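You operate a simulated robot arm through the tools that you are given. There is no shell and no other tool. Be economical: measure what you need, move in short steps, check, and stop when the job is done.

The job below is to be done with a simulated robot arm. You get a single attempt, and the scene is never put back.

JOB
Put the black weight on the tension post, set the tension on the card and store it.
Fine: switch the unit on, turn the blue knob, press STORE once.

It is judged by the outcome, as a careful person would: the job done as asked, and still so three seconds after it is handed in. It fails if anything else is knocked over, pushed out of place, dropped, spilled or broken.

ROBOT AND FRAMES
A 7-joint arm with a two-finger parallel gripper, fixed in place. Base frame: the origin is at the foot of the arm, x ahead of it, y to its left, z up; the work surface is at about z = 88. Readings come in cm, degrees, newtons and seconds.
Its first joint turns from -166.0 to 166.0 degrees. Payload 4.4 kg.
The TCP is the grasp point between the finger pads, 2.3 cm short of the fingertips. In the tool frame z runs along the fingers and y along their closing line. Largest opening 9.4 cm; finger width 3.8, thickness 1; the body of the gripper, 5.4 by 9.6 cm, starts 3.9 cm behind the TCP.
Orientation is told as [roll, pitch, yaw] about the base's x, y, z axes, in that order, counted from this pose: with the fingers straight down and closing along the base's y, the tool's x points along the base's -x, its y along +y and its z along -z.

CONTROLS
- The arm moves only by the tool arm_command. Its argument "series" is a list of rows, each a list of 3 entries, a list of its own where there are three numbers: the shift along the tool's x, y, z in cm, then the turn, a rotation vector about the tool's x, y, z in degrees, then the opening, from 0 (shut) to 1 (fully open). In form: [[[x, y, z], [ax, ay, az], hand], ...]. A call has 1 to 12 rows; each row shifts and turns the commanded pose from where the row before left it, along the tool's axes as they then stand. Each row takes 0.2 s and may step no farther than 5 cm and 8.6 degrees from the row before; otherwise, or with a gripper value out of range, the whole call is refused. Where a pose cannot be reached the arm comes as near as it can. A force on the tool above 40 N (or 10 N above the force at the start of the call, whichever is more), or a blocked arm, ends the call early, and 0.2 s more pass. The fingers move at their own pace (about 7.2 cm/s each) and stop on an object; they squeeze with about 21 N. The grip force told is the motor's: it shows also when the fingers shut on nothing. Time passes only in rows, and 0.2 s behind the last, so rows that do not move let the fingers close. It gives the time, the measured TCP pose, the force on the tool (base axes), the opening and the grip force at its end, in the units of the frame above (readings bear some noise), with the torque about the TCP (base axes, N m) and any sound that the robot's microphone picked up, and new pictures: "views" is both (left out), scene, wrist or none.
- Cameras (640 x 400 px; columns grow to the right, rows downward): "scene" is fixed at [3.7, -48.87, 164.52]; the picture's right is [0.86, -0.51, 0.00], its down [-0.20, -0.35, -0.92] and it looks along [0.47, 0.79, -0.40] (base axes); focal length 344 px, centre (320, 200). "wrist" rides on the gripper at [8.6, 1.6, -7.4] in the tool frame; the picture's right is [-0.18, 0.98, 0.00], its down [-0.58, -0.11, -0.81] and it looks along [-0.79, -0.15, 0.59] (tool axes); focal length 243 px, centre (320, 200). There is no depth. A picture from a camera that has moved, and an enlarged one, comes with that camera's place and axes in the base frame and with its lens. The place of the scene camera against the robot may be out by one fixed shift of up to 2.5 cm in any direction.
- zoom(camera, box): a new picture of the part [left, top, right, bottom] of that camera's present view, enlarged. The clock stands still meanwhile.
- close_job(): hands the job in; it is judged then, once.

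Go step by step. Nothing tells you positions but the pictures and the camera data: compare them with the known pose of the tool, close in by small moves and look again before you grip or let go. The budget is 120 turns and 200 pictures, counting those below and the enlarged ones. Unless the task says otherwise, let go and move clear before handing in, and close with one line.

The tools are called after "Request:" as a command line: name --argument value ..., lists and objects as JSON in quotes. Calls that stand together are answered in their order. arm_command: Moves the arm, as the interface text tells. Its arguments: {"type":"object","properties":{"series":{"type":"array","items":{"type":"array"}},"views":{"type":"string","enum":["both","scene","wrist","none"]}},"required":["series"]} The other tools are called the same way: zoom (camera, box) takes an enlarged picture of a part of a camera's view; close_job () hands the job in.

At the start:

```text
t: 0.0
position: [57.71, 43.09, 123.77]
tcp_rot: [0.0, 0.1, 0.0]
contact_force: [0.5, 0.5, -0.1]
ft_torque: [0.02, 0.0, 0.0]
gripper_width: 9.39
finger_force: 0.0
```

scene: 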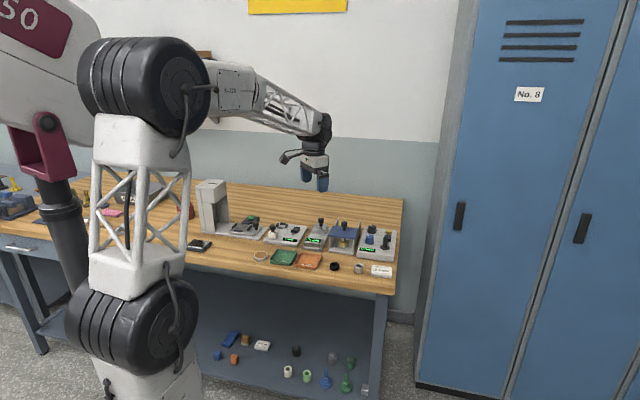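
wrist: 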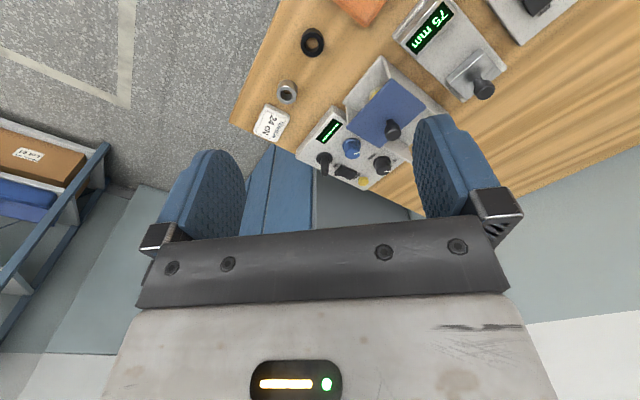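

I see a bench with several units; the card reads something like "24 cN", with a black ring weight, a grey one, and a unit with knobs. I'll enlarge the views to identify the parts.

Request:
zoom --camera "scene" --box '[240, 200, 410, 300]'

Request:
zoom --camera "wrist" --box '[220, 0, 460, 200]'

```text
3.76 times, centred on (325, 250) of scene
camera zoom: at [3.7, -48.87, 164.52], right [0.86, -0.51, 0.0], down [-0.2, -0.35, -0.92], along [0.47, 0.79, -0.4], focal length 1294 px, centre (301, 12)
```

zoom: 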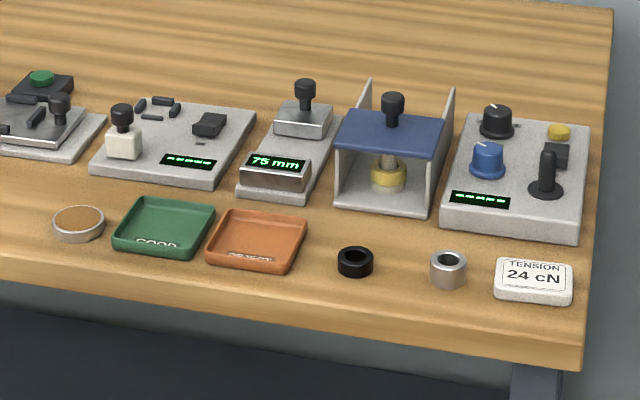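

```text
2.00 times, centred on (340, 100) of wrist
camera zoom: at [49.0, 44.84, 131.16], right [0.18, 0.98, 0.0], down [0.58, -0.11, 0.81], along [0.79, -0.15, -0.59], focal length 485 px, centre (280, 400)
```

zoom: 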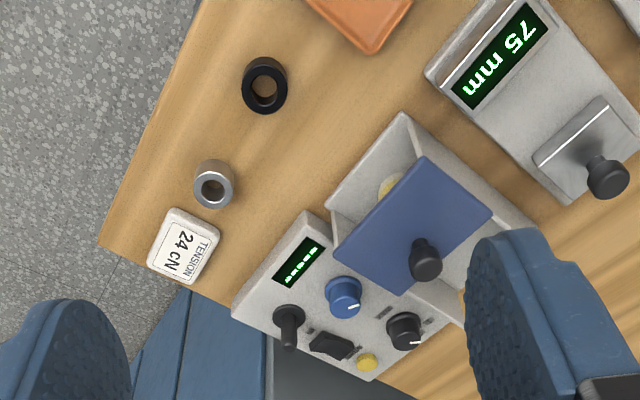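

The tension unit (display, blue and black knobs, rocker, yellow button, black post or lever) is near (86, 43), and the black ring near (64, 41). I'll move closer above the unit to read its labels.

Request:
arm_command --series '[[[-3.2, -0.6, 2.7], [0, 0, 0], 1], [[-3.2, -0.6, 2.7], [0, 0, 0], 1], [[-3.2, -0.6, 2.7], [0, 0, 0], 1], [[-3.2, -0.6, 2.7], [0, 0, 0], 1], [[-3.2, -0.6, 2.7], [0, 0, 0], 1], [[0, 0, 0], [0, 0, 0], 1]]' --views "both"

Request:
zoom --camera "wrist" --box '[220, 50, 460, 200]'

Request:
zoom --camera "scene" --box '[322, 215, 402, 265]'

```text
t: 1.4
position: [73.76, 40.02, 110.03]
tcp_rot: [0.0, 0.0, 0.0]
contact_force: [-0.1, -0.4, -0.6]
ft_torque: [-0.01, 0.0, 0.0]
gripper_width: 9.38
finger_force: 0.0
camera wrist: at [65.09, 41.81, 117.61], right [0.18, 0.98, 0.0], down [0.58, -0.11, 0.81], along [0.79, -0.15, -0.59], focal length 243 px, centre (320, 200)
```

scene: 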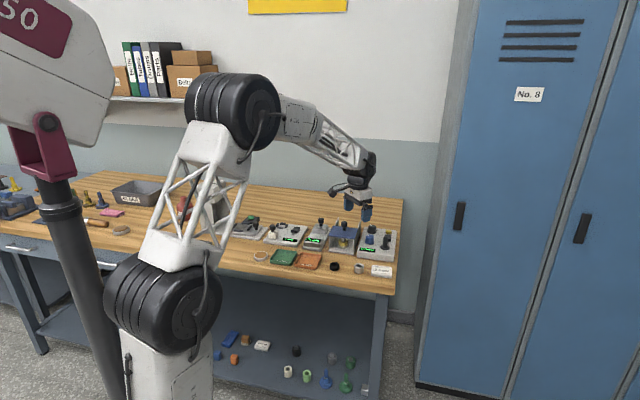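
wrist: 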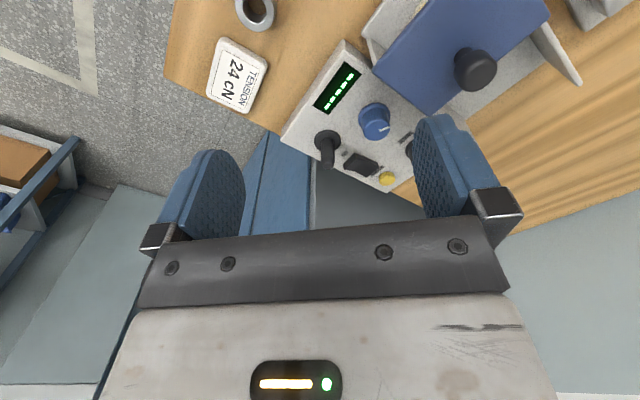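

```text
2.67 times, centred on (340, 125) of wrist
camera zoom: at [65.09, 41.81, 117.61], right [0.18, 0.98, 0.0], down [0.58, -0.11, 0.81], along [0.79, -0.15, -0.59], focal length 647 px, centre (267, 400)
```

zoom: 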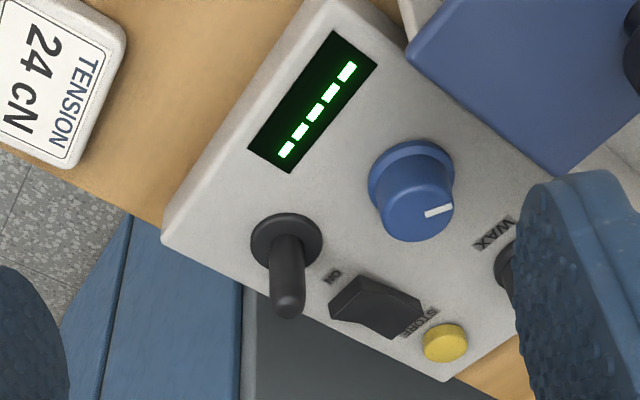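

```text
8.00 times, centred on (362, 240) of scene
camera zoom: at [3.7, -48.87, 164.52], right [0.86, -0.51, 0.0], down [-0.2, -0.35, -0.92], along [0.47, 0.79, -0.4], focal length 2749 px, centre (-16, -120)
```

zoom: 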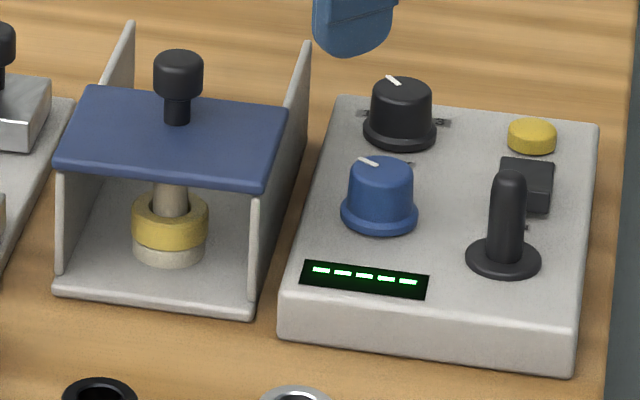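

The post beside the rocker looks like the tension post, but the covered unit next to it also has a post. I'll zoom in on the labels and that covered unit.

Request:
zoom --camera "wrist" --box '[300, 90, 430, 190]'

Request:
zoom --camera "scene" --box '[326, 218, 356, 242]'

Request:
zoom --camera "scene" --box '[362, 220, 402, 252]'

```text
4.00 times, centred on (365, 140) of wrist
camera zoom: at [65.09, 41.81, 117.61], right [0.18, 0.98, 0.0], down [0.58, -0.11, 0.81], along [0.79, -0.15, -0.59], focal length 970 px, centre (140, 440)
```

zoom: 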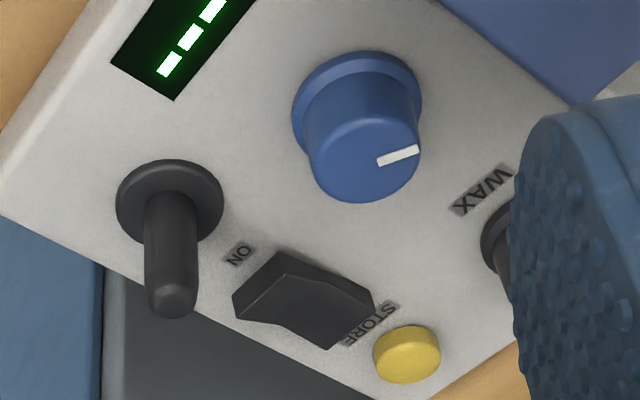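

```text
16.00 times, centred on (341, 230) of scene
camera zoom: at [3.7, -48.87, 164.52], right [0.86, -0.51, 0.0], down [-0.2, -0.35, -0.92], along [0.47, 0.79, -0.4], focal length 5498 px, centre (-16, -280)
```

zoom: 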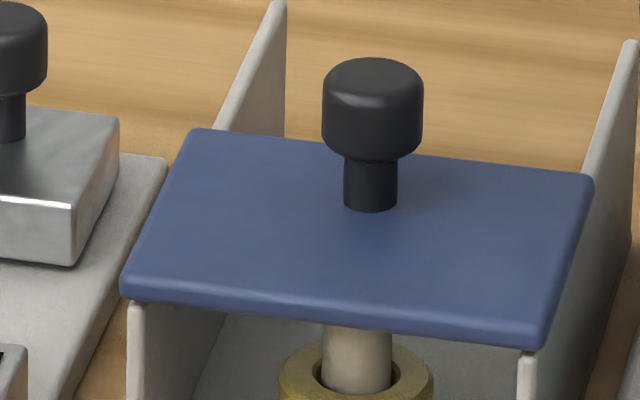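

```text
12.50 times, centred on (382, 236) of scene
camera zoom: at [3.7, -48.87, 164.52], right [0.86, -0.51, 0.0], down [-0.2, -0.35, -0.92], along [0.47, 0.79, -0.4], focal length 4295 px, centre (-455, -250)
```

zoom: 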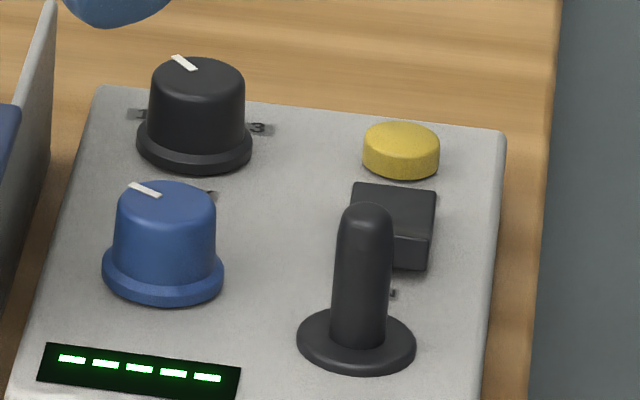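

The tension unit is labelled STORE (yellow), ON (rocker) and WAX (black knob), so its post is the flanged black one at about (87, 38.7). The unit is turned about 45°, so I'll yaw the tool 45° and go above the black ring at about (64.3, 40.7).

Request:
arm_command --series '[[[0, 0, 0], [0, 0, -7.5], 1], [[0, 0, 0], [0, 0, -7.5], 1], [[0, 0, 0], [0, 0, -7.5], 1], [[0, 0, 0], [0, 0, -7.5], 1], [[0, 0, 0], [0, 0, -7.5], 1], [[0, 0, 0], [0, 0, -7.5], 0.64], [[2.07, 2.4, 1.8], [0, 0, 0], 0.64], [[2.07, 2.4, 1.8], [0, 0, 0], 0.64], [[2.07, 2.4, 1.8], [0, 0, 0], 0.64], [[0, 0, 0], [0, 0, 0], 0.64]]' --views "both"

```text
t: 3.6
position: [64.16, 40.78, 104.94]
tcp_rot: [0.0, 0.0, 45.0]
contact_force: [0.1, -0.7, 1.2]
ft_torque: [0.01, 0.03, -0.01]
gripper_width: 6.01
finger_force: 0.1
camera wrist: at [56.81, 35.88, 112.3], right [-0.57, 0.82, 0.0], down [0.49, 0.33, 0.81], along [0.67, 0.46, -0.59], focal length 243 px, centre (320, 200)
```

scene: 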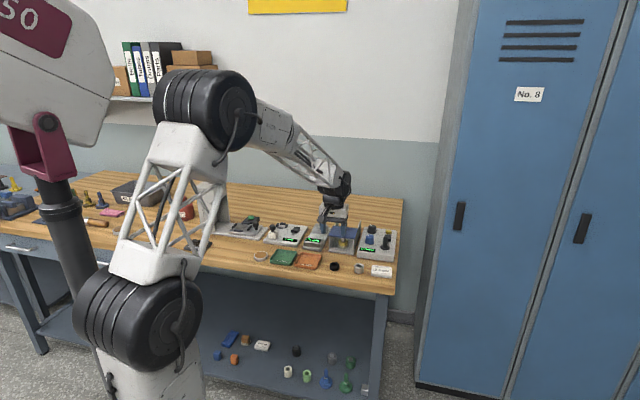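
wrist: 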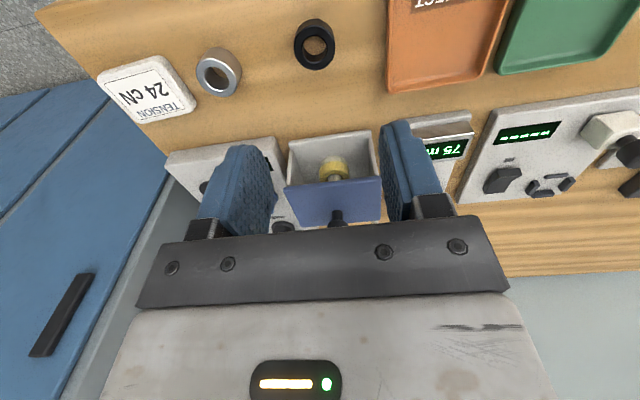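

The ring is almost straight below the TCP. I'll zoom in to measure the offset.

Request:
zoom --camera "wrist" --box '[280, 10, 350, 80]'

```text
5.71 times, centred on (315, 45) of wrist
camera zoom: at [56.81, 35.88, 112.3], right [-0.57, 0.82, 0.0], down [0.49, 0.33, 0.81], along [0.67, 0.46, -0.59], focal length 1386 px, centre (349, 1086)
```

zoom: 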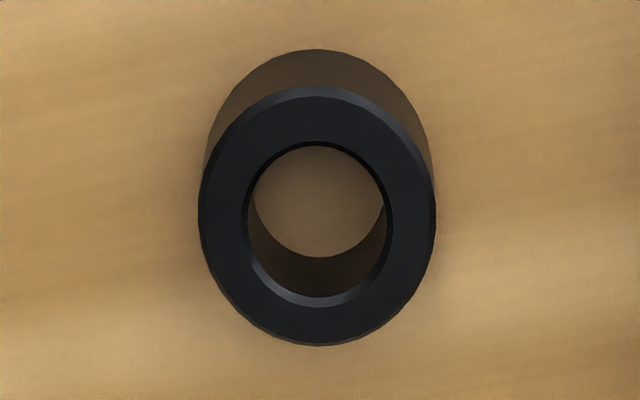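

The ring is 3.5 cm across, about 1.6 high, centred near (64.6, 40.75). I'll centre on it and descend to just above.

Request:
arm_command --series '[[[-0.3, -0.36, 3], [0, 0, 0], 0.64], [[0, 0, 3], [0, 0, 0], 0.64], [[0, 0, 3], [0, 0, 0], 0.64], [[0, 0, 2.5], [0, 0, 0], 0.64], [[0, 0, 0], [0, 0, 0], 0.64]]' --views "both"

Request:
zoom --camera "wrist" --box '[210, 70, 430, 210]'

```text
t: 4.8
position: [64.62, 40.59, 93.31]
tcp_rot: [-0.1, 0.1, 45.0]
contact_force: [-0.2, -0.4, -0.3]
ft_torque: [0.01, 0.0, -0.01]
gripper_width: 6.02
finger_force: 0.1
camera wrist: at [57.41, 35.82, 100.63], right [-0.56, 0.83, 0.0], down [0.49, 0.33, 0.81], along [0.67, 0.46, -0.59], focal length 243 px, centre (320, 200)
```

scene: 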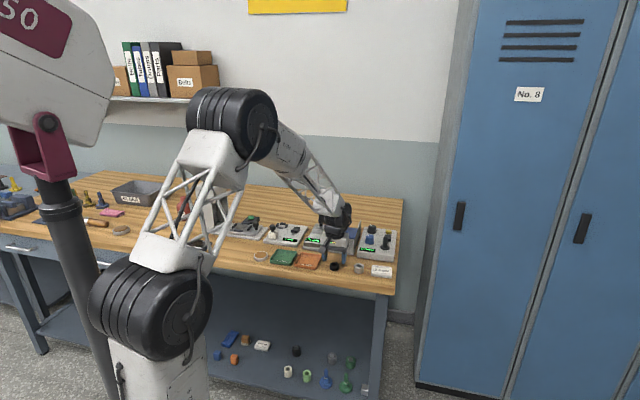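
wrist: 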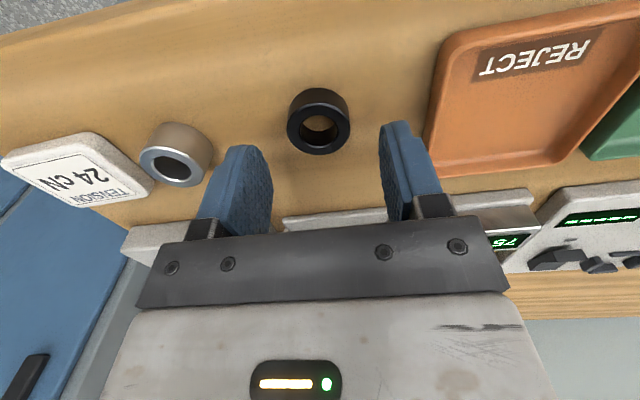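

```text
2.86 times, centred on (320, 140) of wrist
camera zoom: at [57.41, 35.82, 100.63], right [-0.56, 0.83, 0.0], down [0.49, 0.33, 0.81], along [0.67, 0.46, -0.59], focal length 693 px, centre (320, 371)
```

zoom: 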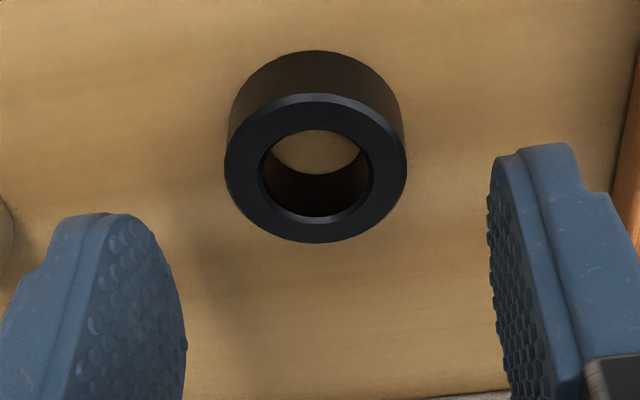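

The ring is centred between the fingers. I'll descend until the tips nearly touch the bench, then close.

Request:
arm_command --series '[[[0.1, 0.1, 1.4], [0, 0, 0], 0.64], [[0, 0, 1.2], [0, 0, 0], 0.64], [[0, 0, 0], [0, 0, 0], 0.5], [[0, 0, 0], [0, 0, 0], 0.4], [[0, 0, 0], [0, 0, 0], 0.3], [[0, 0, 0], [0, 0, 0], 0.2], [[0, 0, 0], [0, 0, 0], 0.2]]' --views "wrist"

```text
t: 6.4
position: [64.54, 40.63, 90.7]
tcp_rot: [0.0, 0.0, 44.9]
contact_force: [0.7, 0.1, -0.2]
ft_torque: [-0.01, -0.03, -0.01]
gripper_width: 3.53
finger_force: 20.8
camera wrist: at [57.26, 35.83, 98.14], right [-0.56, 0.83, 0.0], down [0.49, 0.33, 0.81], along [0.67, 0.46, -0.59], focal length 243 px, centre (320, 200)
```

wrist: 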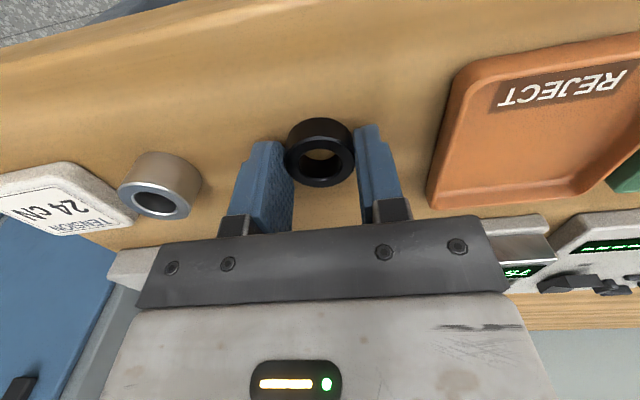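

The ring is gripped (3.53 cm wide). I'll lift it and carry it above the post.

Request:
arm_command --series '[[[0, 0, -3.8], [0, 0, 0], 0.2], [[0, 0, -3.8], [0, 0, 0], 0.2], [[0, 0, -3.8], [0, 0, 0], 0.2], [[0, 0, -3.8], [0, 0, 0], 0.2], [[-2.45, -2.9, 0], [0, 0, 0], 0.2], [[-2.45, -2.9, 0], [0, 0, 0], 0.2], [[-2.45, -2.9, 0], [0, 0, 0], 0.2], [[-2.45, -2.9, 0], [0, 0, 0], 0.2], [[-2.45, -2.9, 0], [0, 0, 0], 0.2], [[-2.45, -2.9, 0], [0, 0, 0], 0.2], [[0, 0, 0], [0, 0, 0], 0.2]]' --views "both"

Request:
zoom --camera "wrist" --box '[240, 0, 400, 110]'

Request:
zoom --camera "wrist" --box '[260, 90, 380, 210]'

```text
t: 8.8
position: [87.35, 38.43, 105.95]
tcp_rot: [0.0, 0.0, 44.9]
contact_force: [-0.6, 0.3, -1.4]
ft_torque: [0.02, -0.03, 0.01]
gripper_width: 3.48
finger_force: 20.7
camera wrist: at [80.08, 33.75, 113.32], right [-0.56, 0.83, 0.0], down [0.49, 0.33, 0.81], along [0.67, 0.46, -0.59], focal length 243 px, centre (320, 200)
```

scene: 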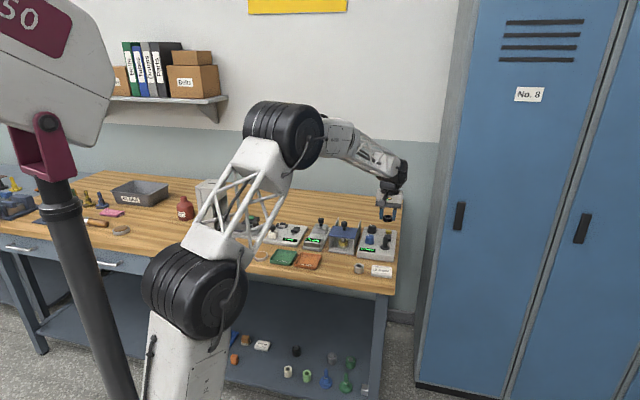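
wrist: 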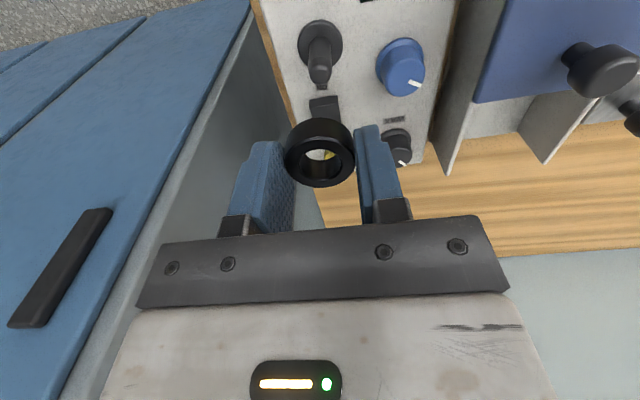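

```text
3.64 times, centred on (320, 55) of wrist
camera zoom: at [80.08, 33.75, 113.32], right [-0.56, 0.83, 0.0], down [0.49, 0.33, 0.81], along [0.67, 0.46, -0.59], focal length 882 px, centre (320, 727)
```

zoom: 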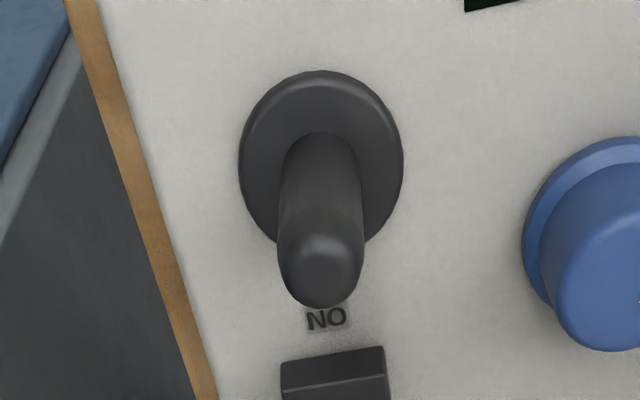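

```text
3.33 times, centred on (320, 150) of wrist
camera zoom: at [80.08, 33.75, 113.32], right [-0.56, 0.83, 0.0], down [0.49, 0.33, 0.81], along [0.67, 0.46, -0.59], focal length 809 px, centre (320, 367)
```

zoom: 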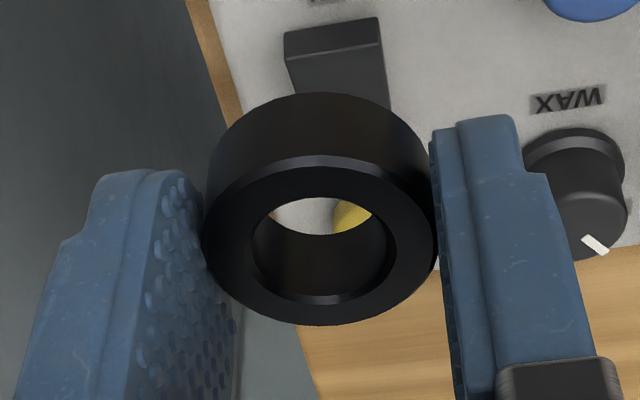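

The post and ring appear nearly in line under the TCP. I'll descend to just above the post tip and compare again.

Request:
arm_command --series '[[[0, 0, 2.8], [0, 0, 0], 0.2], [[0, 0, 2.7], [0, 0, 0], 0.2], [[0, 0, 0], [0, 0, 0], 0.2]]' --views "both"

Request:
zoom --camera "wrist" --box '[240, 50, 400, 200]'

Request:
zoom --camera "scene" --box '[360, 200, 410, 250]'

```text
t: 9.6
position: [87.39, 38.76, 100.41]
tcp_rot: [0.0, 0.0, 45.0]
contact_force: [-0.2, -0.5, -0.5]
ft_torque: [-0.02, 0.0, -0.04]
gripper_width: 3.51
finger_force: 20.9
camera wrist: at [80.05, 33.94, 107.89], right [-0.56, 0.83, 0.0], down [0.49, 0.33, 0.81], along [0.67, 0.46, -0.59], focal length 243 px, centre (320, 200)
```

scene: 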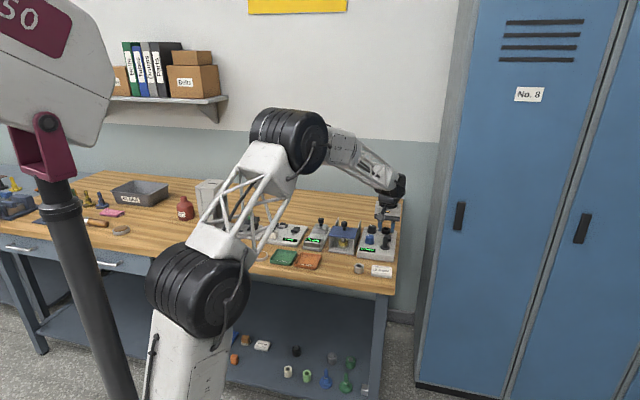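
wrist: 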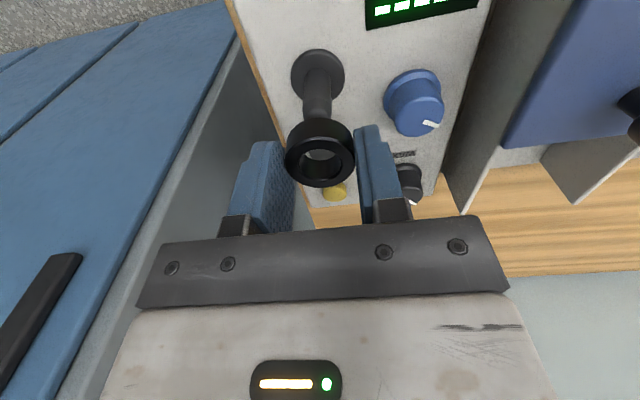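

```text
2.67 times, centred on (320, 125) of wrist
camera zoom: at [80.05, 33.94, 107.89], right [-0.56, 0.83, 0.0], down [0.49, 0.33, 0.81], along [0.67, 0.46, -0.59], focal length 647 px, centre (320, 400)
```

zoom: 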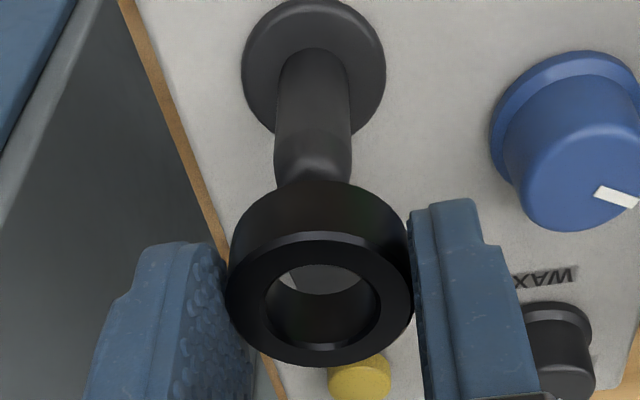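

```text
8.00 times, centred on (385, 225) of scene
camera zoom: at [3.7, -48.87, 164.52], right [0.86, -0.51, 0.0], down [-0.2, -0.35, -0.92], along [0.47, 0.79, -0.4], focal length 2749 px, centre (-200, 0)
```

zoom: 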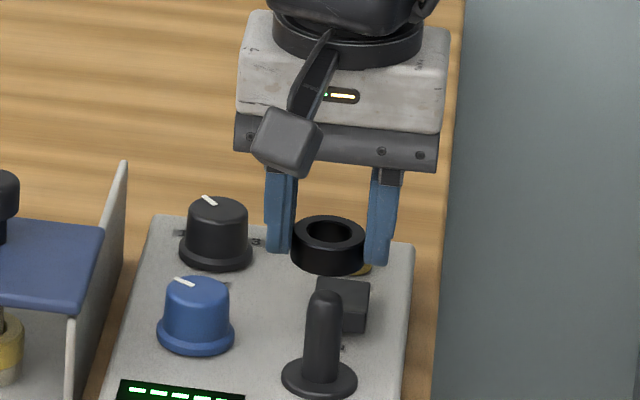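

The ring is over the post to within a few millimetres. I'll shift slightly toward the base and lower a little so I can see the post tip through the hole.

Request:
arm_command --series '[[[0.2, -0.05, 0.6], [0, 0, 0], 0.2], [[0, 0, 0.6], [0, 0, 0], 0.2], [[0, 0, 0], [0, 0, 0], 0.2]]' --views "none"

Request:
zoom --camera "wrist" --box '[260, 80, 380, 200]'

Request:
zoom --camera "scene" --box '[370, 215, 402, 247]'

```text
t: 10.4
position: [87.19, 38.57, 99.29]
tcp_rot: [0.0, 0.0, 45.0]
contact_force: [-0.1, 0.1, -0.9]
ft_torque: [0.04, 0.0, 0.0]
gripper_width: 3.52
finger_force: 20.7
```

```text
3.33 times, centred on (320, 140) of wrist
camera zoom: at [79.89, 33.76, 106.67], right [-0.56, 0.83, 0.0], down [0.49, 0.33, 0.81], along [0.67, 0.46, -0.59], focal length 809 px, centre (320, 400)
```

zoom: 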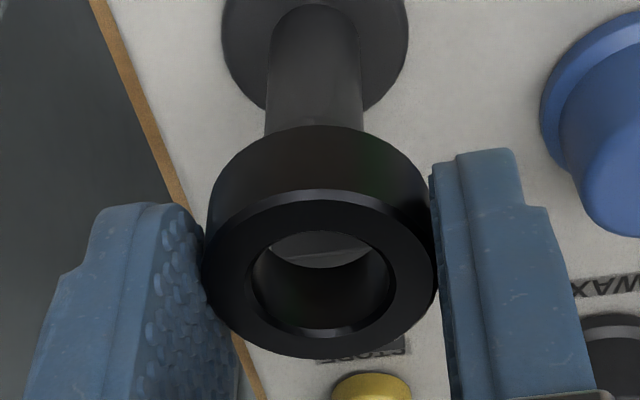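

```text
12.50 times, centred on (386, 231) of scene
camera zoom: at [3.7, -48.87, 164.52], right [0.86, -0.51, 0.0], down [-0.2, -0.35, -0.92], along [0.47, 0.79, -0.4], focal length 4295 px, centre (-505, -188)
```

zoom: 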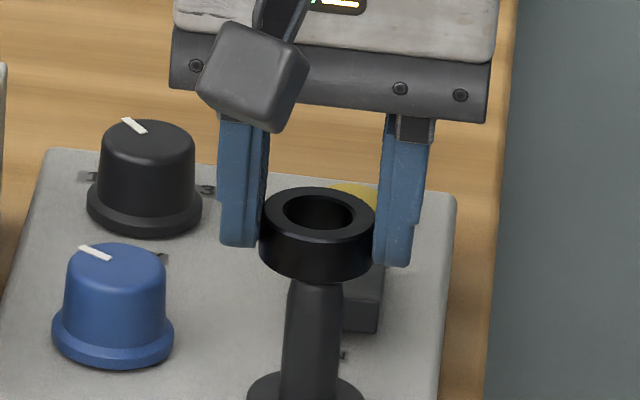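

The ring looks about 4 mm too far outward relative to the post. I'll shift back and check through the hole again.

Request:
arm_command --series '[[[0.4, -0.1, 0], [0, 0, 0], 0.2], [[0, 0, 0], [0, 0, 0], 0.2]]' --views "none"

Request:
zoom --camera "wrist" --box '[260, 80, 380, 200]'

Request:
zoom --camera "scene" --box '[370, 215, 402, 247]'

```text
t: 11.0
position: [87.06, 38.26, 99.37]
tcp_rot: [-0.1, 0.1, 45.0]
contact_force: [-0.2, 0.4, -0.5]
ft_torque: [-0.01, -0.01, 0.01]
gripper_width: 3.52
finger_force: 20.4
```

```text
3.33 times, centred on (320, 140) of wrist
camera zoom: at [79.71, 33.43, 106.69], right [-0.56, 0.83, 0.0], down [0.49, 0.33, 0.81], along [0.67, 0.46, -0.59], focal length 809 px, centre (320, 400)
```

zoom: 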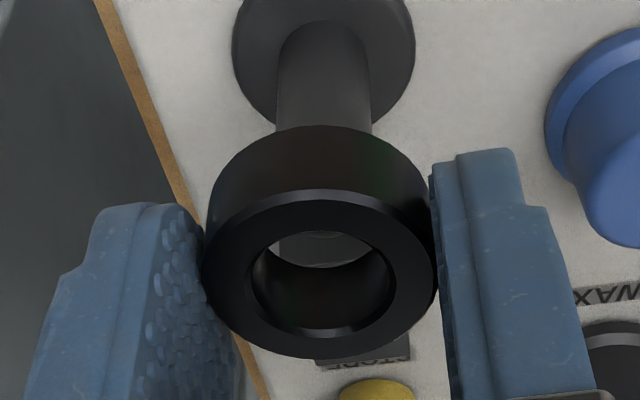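

```text
12.50 times, centred on (386, 231) of scene
camera zoom: at [3.7, -48.87, 164.52], right [0.86, -0.51, 0.0], down [-0.2, -0.35, -0.92], along [0.47, 0.79, -0.4], focal length 4295 px, centre (-505, -188)
```

zoom: 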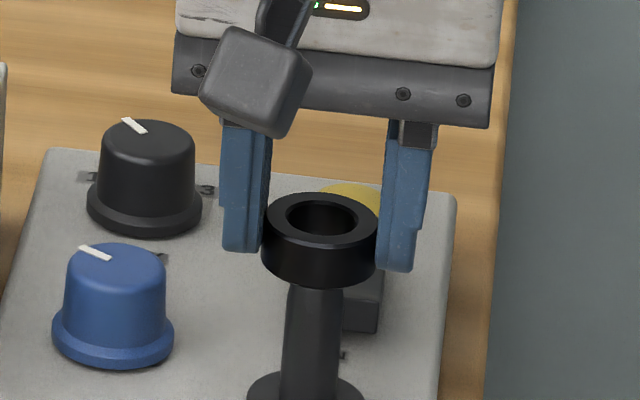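

Now slightly over-shifted sideways. I'll nudge back 0.08 and lower by 0.4 while watching the force.

Request:
arm_command --series '[[[0, 0.08, 0.4], [0, 0, 0], 0.2], [[0, 0, 0], [0, 0, 0], 0.2]]' --views "none"

Request:
zoom --camera "wrist" --box '[260, 80, 380, 200]'

Request:
zoom --camera "scene" --box '[370, 215, 402, 247]'

```text
t: 11.6
position: [86.97, 38.3, 98.92]
tcp_rot: [0.0, 0.0, 45.0]
contact_force: [-0.6, -0.7, -1.3]
ft_torque: [0.0, -0.01, 0.0]
gripper_width: 3.51
finger_force: 20.7
```

```text
3.33 times, centred on (320, 140) of wrist
camera zoom: at [79.62, 33.48, 106.32], right [-0.56, 0.83, 0.0], down [0.49, 0.33, 0.81], along [0.67, 0.46, -0.59], focal length 809 px, centre (320, 400)
```

zoom: 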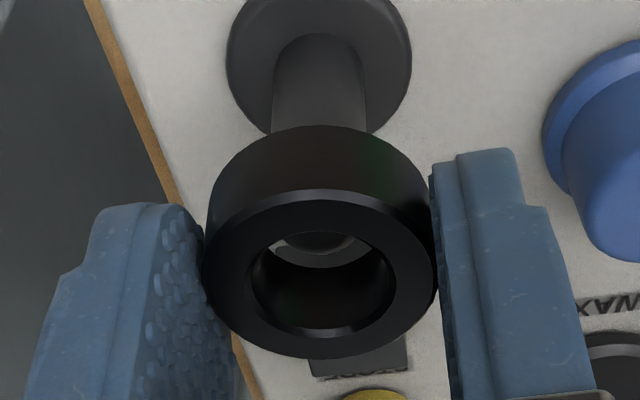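

```text
12.50 times, centred on (386, 231) of scene
camera zoom: at [3.7, -48.87, 164.52], right [0.86, -0.51, 0.0], down [-0.2, -0.35, -0.92], along [0.47, 0.79, -0.4], focal length 4295 px, centre (-505, -188)
```

zoom: 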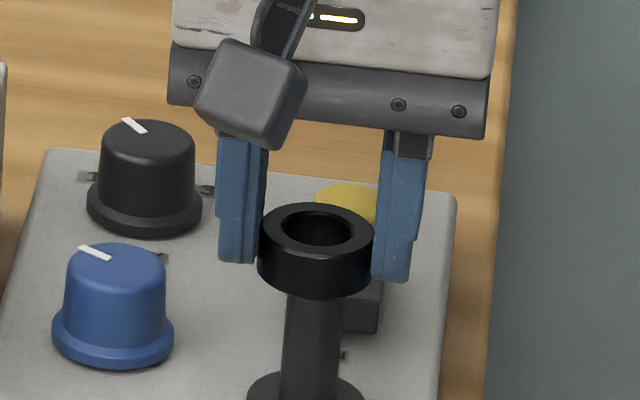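

The post tip is now visible through the hole. I'll zoom in more to judge centring.

Request:
zoom --camera "wrist" --box '[300, 135, 342, 161]'

Request:
zoom --camera "scene" --box '[378, 228, 394, 244]'

```text
15.24 times, centred on (321, 148) of wrist
camera zoom: at [79.62, 33.48, 106.32], right [-0.56, 0.83, 0.0], down [0.49, 0.33, 0.81], along [0.67, 0.46, -0.59], focal length 3697 px, centre (305, 992)
```

zoom: 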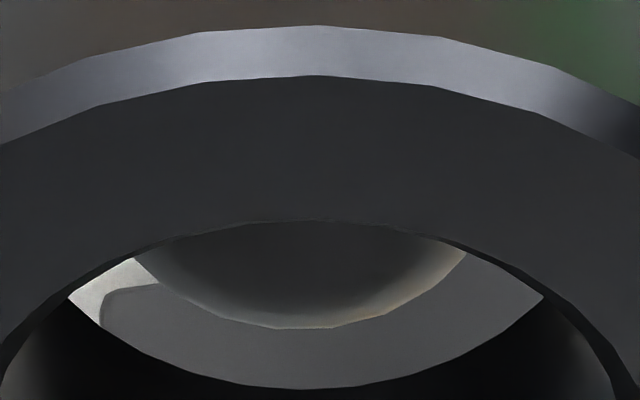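

```text
16.00 times, centred on (386, 236) of scene
camera zoom: at [3.7, -48.87, 164.52], right [0.86, -0.51, 0.0], down [-0.2, -0.35, -0.92], along [0.47, 0.79, -0.4], focal length 5498 px, centre (-736, -376)
```

zoom: 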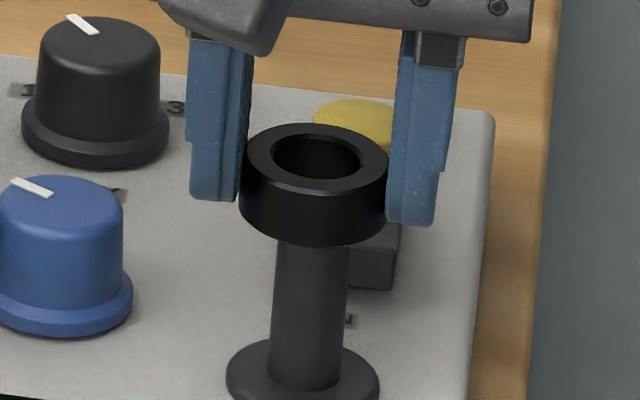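

The tip looks laterally centred and, by its apparent size, near the hole's axis. I'll lower a little at a time and watch for contact.

Request:
arm_command --series '[[[0, 0, 0.25], [0, 0, 0], 0.2], [[0, 0, 0.25], [0, 0, 0], 0.2], [[0, 0, 0], [0, 0, 0], 0.2]]' --views "none"

Request:
zoom --camera "wrist" --box '[290, 120, 352, 161]'

```text
t: 12.4
position: [86.97, 38.25, 98.27]
tcp_rot: [0.0, -0.1, 45.0]
contact_force: [0.7, 0.8, 0.2]
ft_torque: [0.03, -0.05, -0.01]
gripper_width: 3.53
finger_force: 21.2
```

```text
9.76 times, centred on (321, 140) of wrist
camera zoom: at [79.62, 33.51, 105.79], right [-0.56, 0.83, 0.0], down [0.49, 0.33, 0.81], along [0.67, 0.46, -0.59], focal length 2367 px, centre (310, 780)
```

zoom: 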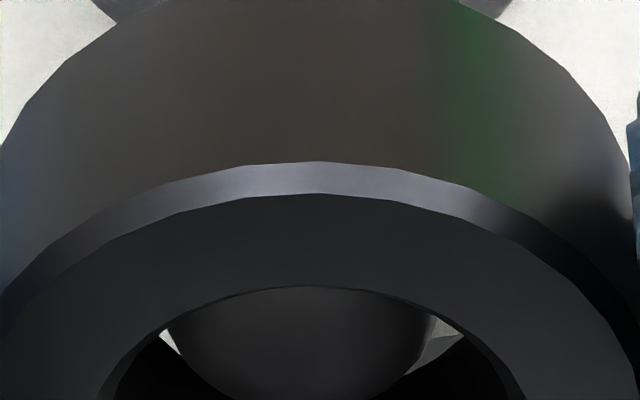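

The dome is entering the hole without contact force. I'll take one more look lower in the frame.

Request:
zoom --camera "wrist" --box '[280, 130, 362, 184]'

```text
7.41 times, centred on (321, 157) of wrist
camera zoom: at [79.62, 33.51, 105.79], right [-0.56, 0.83, 0.0], down [0.49, 0.33, 0.81], along [0.67, 0.46, -0.59], focal length 1797 px, centre (313, 518)
```

zoom: 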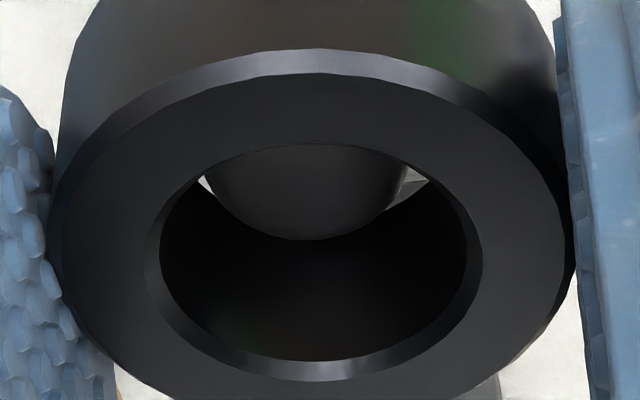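

The dome is well inside the hole with no contact. I'll continue down in small steps.

Request:
arm_command --series '[[[0, 0, 0.5], [0, 0, 0], 0.2], [[0, 0, 0.5], [0, 0, 0], 0.2], [[0, 0, 0.5], [0, 0, 0], 0.2], [[0, 0, 0.5], [0, 0, 0], 0.2], [[0, 0, 0], [0, 0, 0], 0.2]]' --views "none"

Request:
zoom --camera "wrist" --box '[240, 60, 400, 200]'

Request:
zoom --camera "scene" --box '[366, 225, 398, 257]'

```text
t: 13.6
position: [86.89, 38.17, 96.4]
tcp_rot: [0.1, 0.1, 45.0]
contact_force: [20.1, 1.3, 6.0]
ft_torque: [0.0, -0.45, -0.03]
gripper_width: 3.52
finger_force: 20.9
```

```text
2.86 times, centred on (320, 130) of wrist
camera zoom: at [79.61, 33.46, 103.79], right [-0.56, 0.83, 0.0], down [0.49, 0.33, 0.81], along [0.67, 0.46, -0.59], focal length 693 px, centre (320, 400)
```

zoom: 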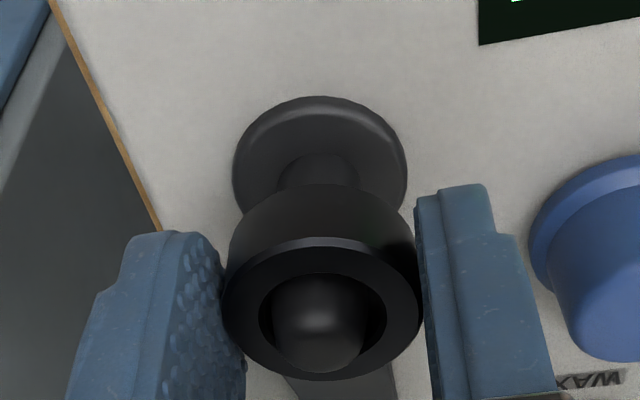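

```text
12.50 times, centred on (382, 241) of scene
camera zoom: at [3.7, -48.87, 164.52], right [0.86, -0.51, 0.0], down [-0.2, -0.35, -0.92], along [0.47, 0.79, -0.4], focal length 4295 px, centre (-455, -312)
```

zoom: 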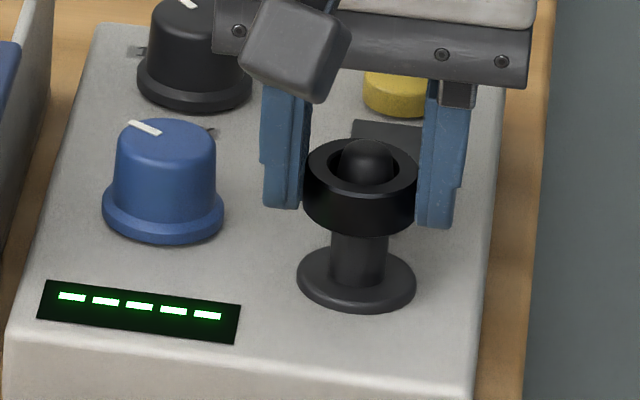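

The ring is around the post, but it rubs with 20 N pushing +x. I'll relieve it with a small shift toward +x.

Request:
arm_command --series '[[[-0.12, -0.1, 0], [0, 0, 0], 0.2], [[0, 0, 0], [0, 0, 0], 0.2]]' --views "none"

```text
t: 14.2
position: [86.97, 38.33, 96.23]
tcp_rot: [-0.1, 0.1, 45.0]
contact_force: [0.4, -0.3, -0.7]
ft_torque: [0.0, 0.02, -0.01]
gripper_width: 3.5
finger_force: 21.1
```

Force is gone. I'll keep lowering toward the flange.

Request:
arm_command --series '[[[-0.03, 0, 0.4], [0, 0, 0], 0.2], [[0, 0, 0.4], [0, 0, 0], 0.2], [[0, 0, 0.3], [0, 0, 0], 0.2], [[0, 0, 0], [0, 0, 0], 0.2]]' --views "none"

Request:
zoom --camera "scene" --box '[366, 225, 398, 257]'

```text
t: 15.2
position: [87.08, 38.43, 95.27]
tcp_rot: [-0.1, 0.0, 44.9]
contact_force: [0.9, 0.0, -0.3]
ft_torque: [0.02, -0.02, 0.04]
gripper_width: 3.53
finger_force: 20.9
```

```text
12.50 times, centred on (382, 241) of scene
camera zoom: at [3.7, -48.87, 164.52], right [0.86, -0.51, 0.0], down [-0.2, -0.35, -0.92], along [0.47, 0.79, -0.4], focal length 4295 px, centre (-455, -312)
```

zoom: 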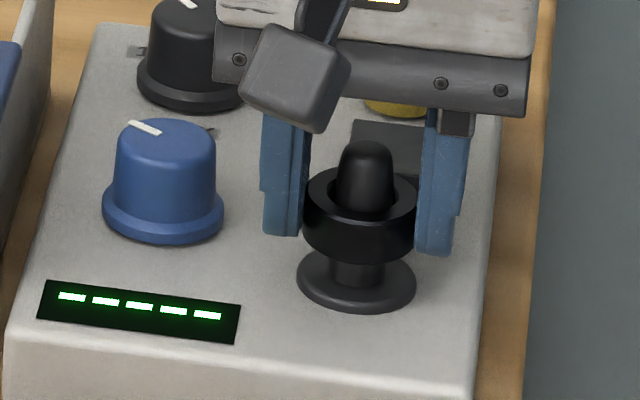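

About 1.2 cm still to go. Continue down in small steps until contact with the flange.

Request:
arm_command --series '[[[0, 0, 0.35], [0, 0, 0], 0.2], [[0, 0, 0.3], [0, 0, 0], 0.2], [[0, 0, 0.25], [0, 0, 0], 0.2], [[0, 0, 0], [0, 0, 0], 0.2]]' --views "none"

Request:
zoom --camera "scene" --box '[366, 225, 398, 257]'

```text
t: 16.2
position: [86.99, 38.37, 94.48]
tcp_rot: [0.0, -0.1, 45.0]
contact_force: [0.1, 0.8, -1.3]
ft_torque: [0.03, -0.02, -0.02]
gripper_width: 3.53
finger_force: 21.2
```

```text
12.50 times, centred on (382, 241) of scene
camera zoom: at [3.7, -48.87, 164.52], right [0.86, -0.51, 0.0], down [-0.2, -0.35, -0.92], along [0.47, 0.79, -0.4], focal length 4295 px, centre (-455, -312)
```

zoom: 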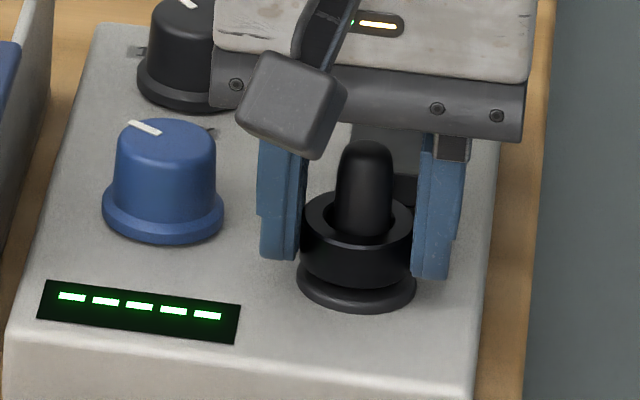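

About half a centimetre left; continuing until contact.

Request:
arm_command --series '[[[0, 0, 0.15], [0, 0, 0], 0.2], [[0, 0, 0.15], [0, 0, 0], 0.2], [[0, 0, 0.1], [0, 0, 0], 0.2], [[0, 0, 0], [0, 0, 0], 0.2]]' --views "none"

Request:
zoom --camera "scene" --box '[366, 225, 398, 257]'

```text
t: 17.2
position: [87.12, 38.36, 93.99]
tcp_rot: [0.0, 0.0, 45.0]
contact_force: [-1.0, 0.4, 2.8]
ft_torque: [-0.01, 0.08, -0.05]
gripper_width: 3.52
finger_force: 21.0
```

```text
12.50 times, centred on (382, 241) of scene
camera zoom: at [3.7, -48.87, 164.52], right [0.86, -0.51, 0.0], down [-0.2, -0.35, -0.92], along [0.47, 0.79, -0.4], focal length 4295 px, centre (-455, -312)
```

zoom: 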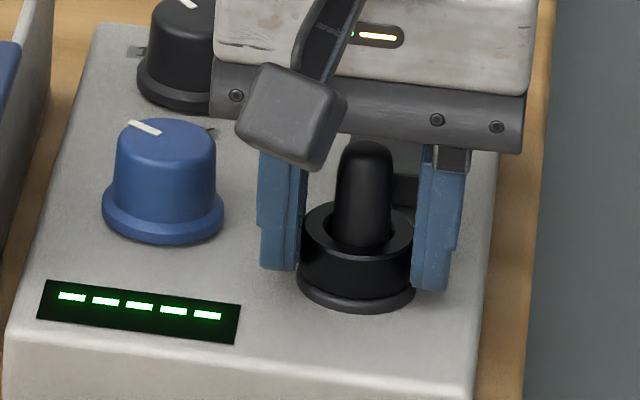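

The ring is resting on the flange (contact about 3 N). I'll open modestly and rise straight up.

Request:
arm_command --series '[[[0, 0, 0], [0, 0, 0], 0.5], [[0, 0, 0], [0, 0, 0], 0.5], [[0, 0, 0], [0, 0, 0], 0.5], [[0, 0, -1], [0, 0, 0], 0.5], [[0, 0, -2], [0, 0, 0], 0.5], [[0, 0, -3], [0, 0, 0], 0.5], [[0, 0, -3], [0, 0, 0], 0.5], [[2, 0, -3], [0, 0, 0], 0.5], [[0, 0, 0], [0, 0, 0], 0.5]]' --views "both"

Request:
zoom --camera "wrist" --box '[240, 0, 440, 125]'

Request:
zoom --camera "scene" --box '[350, 215, 406, 265]'

```text
t: 19.2
position: [85.69, 37.09, 105.82]
tcp_rot: [0.0, 0.1, 45.0]
contact_force: [0.6, -0.6, 0.0]
ft_torque: [0.02, -0.03, -0.04]
gripper_width: 4.69
finger_force: 0.0
camera wrist: at [78.41, 32.26, 113.28], right [-0.56, 0.83, 0.0], down [0.49, 0.33, 0.81], along [0.67, 0.46, -0.59], focal length 243 px, centre (320, 200)
```

scene: 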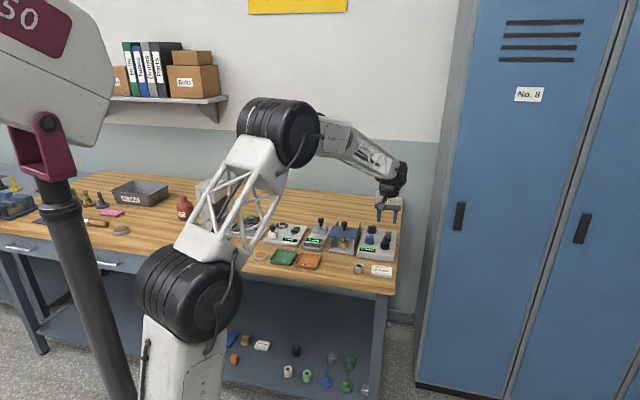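
wrist: 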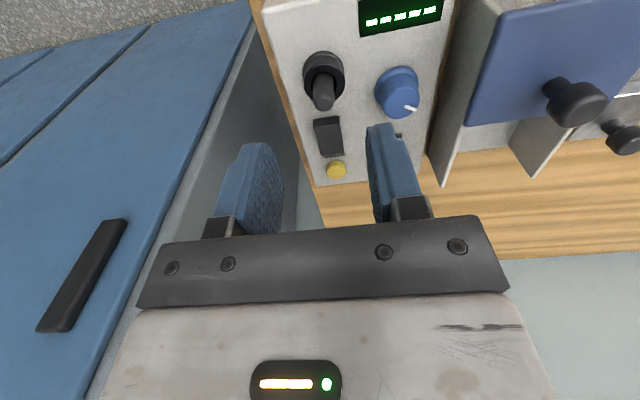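

```text
3.20 times, centred on (340, 62) of wrist
camera zoom: at [78.41, 32.26, 113.28], right [-0.56, 0.83, 0.0], down [0.49, 0.33, 0.81], along [0.67, 0.46, -0.59], focal length 776 px, centre (256, 640)
```

zoom: 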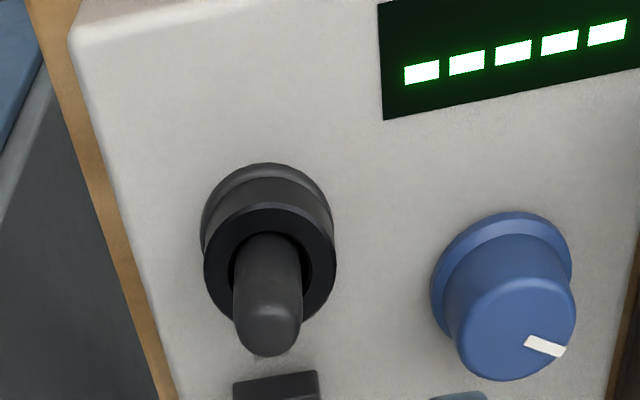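

```text
8.00 times, centred on (378, 240) of scene
camera zoom: at [3.7, -48.87, 164.52], right [0.86, -0.51, 0.0], down [-0.2, -0.35, -0.92], along [0.47, 0.79, -0.4], focal length 2749 px, centre (-144, -120)
```

zoom: 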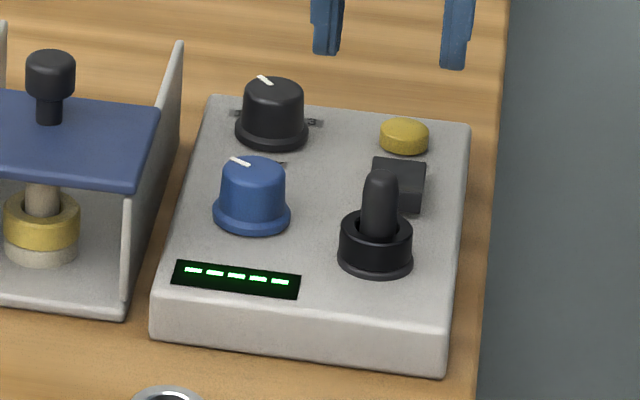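

The weight sits properly on the tension post. Next is the rocker, whose ON end is about 5 cm behind the post. I'll close the fingers, tilt the tool 15° outward for reach, and hover above it.

Request:
arm_command --series '[[[0, 0, 0], [0, -7.5, 0], 0], [[0, 0, 0], [0, -7.5, 0], 0], [[-2.11, -0.2, 2.64], [0, 0, 0], 0], [[-2.11, -0.2, 2.64], [0, 0, 0], 0], [[-2.11, -0.2, 2.64], [0, 0, 0], 0], [[0, 0, 0], [0, 0, 0], 0]]' --views "both"

Request:
zoom --camera "wrist" --box '[240, 50, 440, 200]'

Request:
zoom --camera "scene" --box '[350, 200, 414, 260]'

```text
t: 20.6
position: [91.62, 42.45, 99.73]
tcp_rot: [0.0, -15.0, 45.0]
contact_force: [-0.3, 0.4, 0.2]
ft_torque: [-0.03, -0.06, 0.01]
gripper_width: 0.01
finger_force: 20.7
camera wrist: at [83.17, 36.51, 104.78], right [-0.57, 0.82, 0.05], down [0.33, 0.17, 0.93], along [0.75, 0.54, -0.37], focal length 243 px, centre (320, 200)
```

scene: 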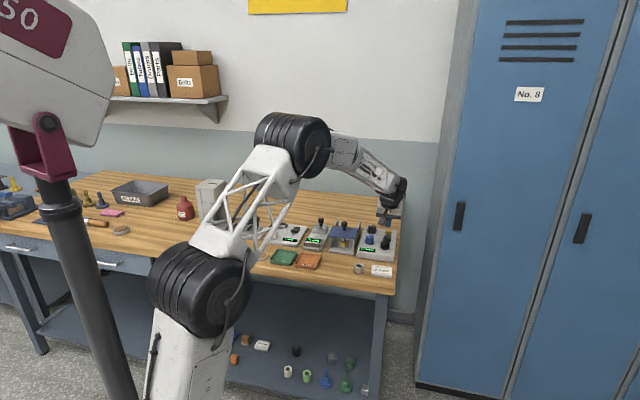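
wrist: 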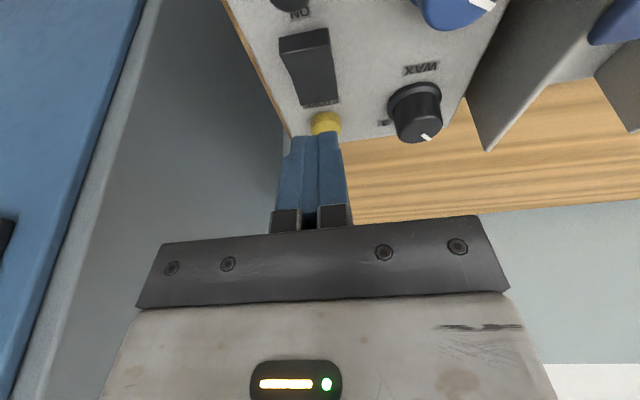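

```text
2.67 times, centred on (340, 125) of wrist
camera zoom: at [83.17, 36.51, 104.78], right [-0.57, 0.82, 0.05], down [0.33, 0.17, 0.93], along [0.75, 0.54, -0.37], focal length 647 px, centre (267, 400)
```

zoom: 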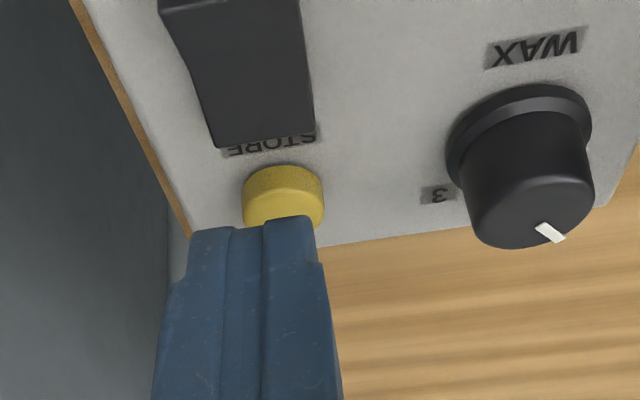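

```text
6.67 times, centred on (382, 230) of scene
camera zoom: at [3.7, -48.87, 164.52], right [0.86, -0.51, 0.0], down [-0.2, -0.35, -0.92], along [0.47, 0.79, -0.4], focal length 2291 px, centre (-93, 0)
```

zoom: 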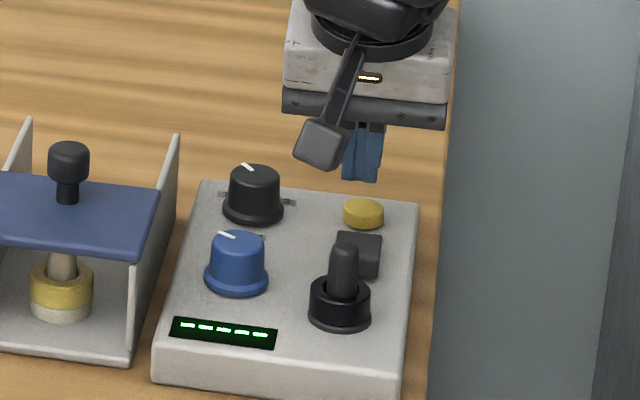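

The tool reached the hover pose. I'll zoom in on the rocker for exact alignment.

Request:
zoom --camera "wrist" --box '[250, 0, 380, 130]'

```text
3.08 times, centred on (315, 65) of wrist
camera zoom: at [83.17, 36.51, 104.78], right [-0.57, 0.82, 0.05], down [0.33, 0.17, 0.93], along [0.75, 0.54, -0.37], focal length 746 px, centre (335, 615)
```

zoom: 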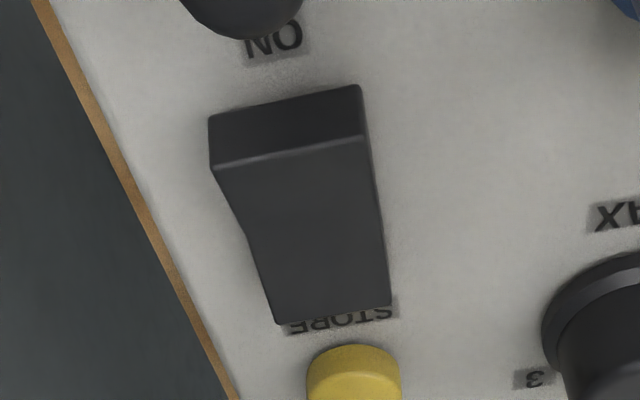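

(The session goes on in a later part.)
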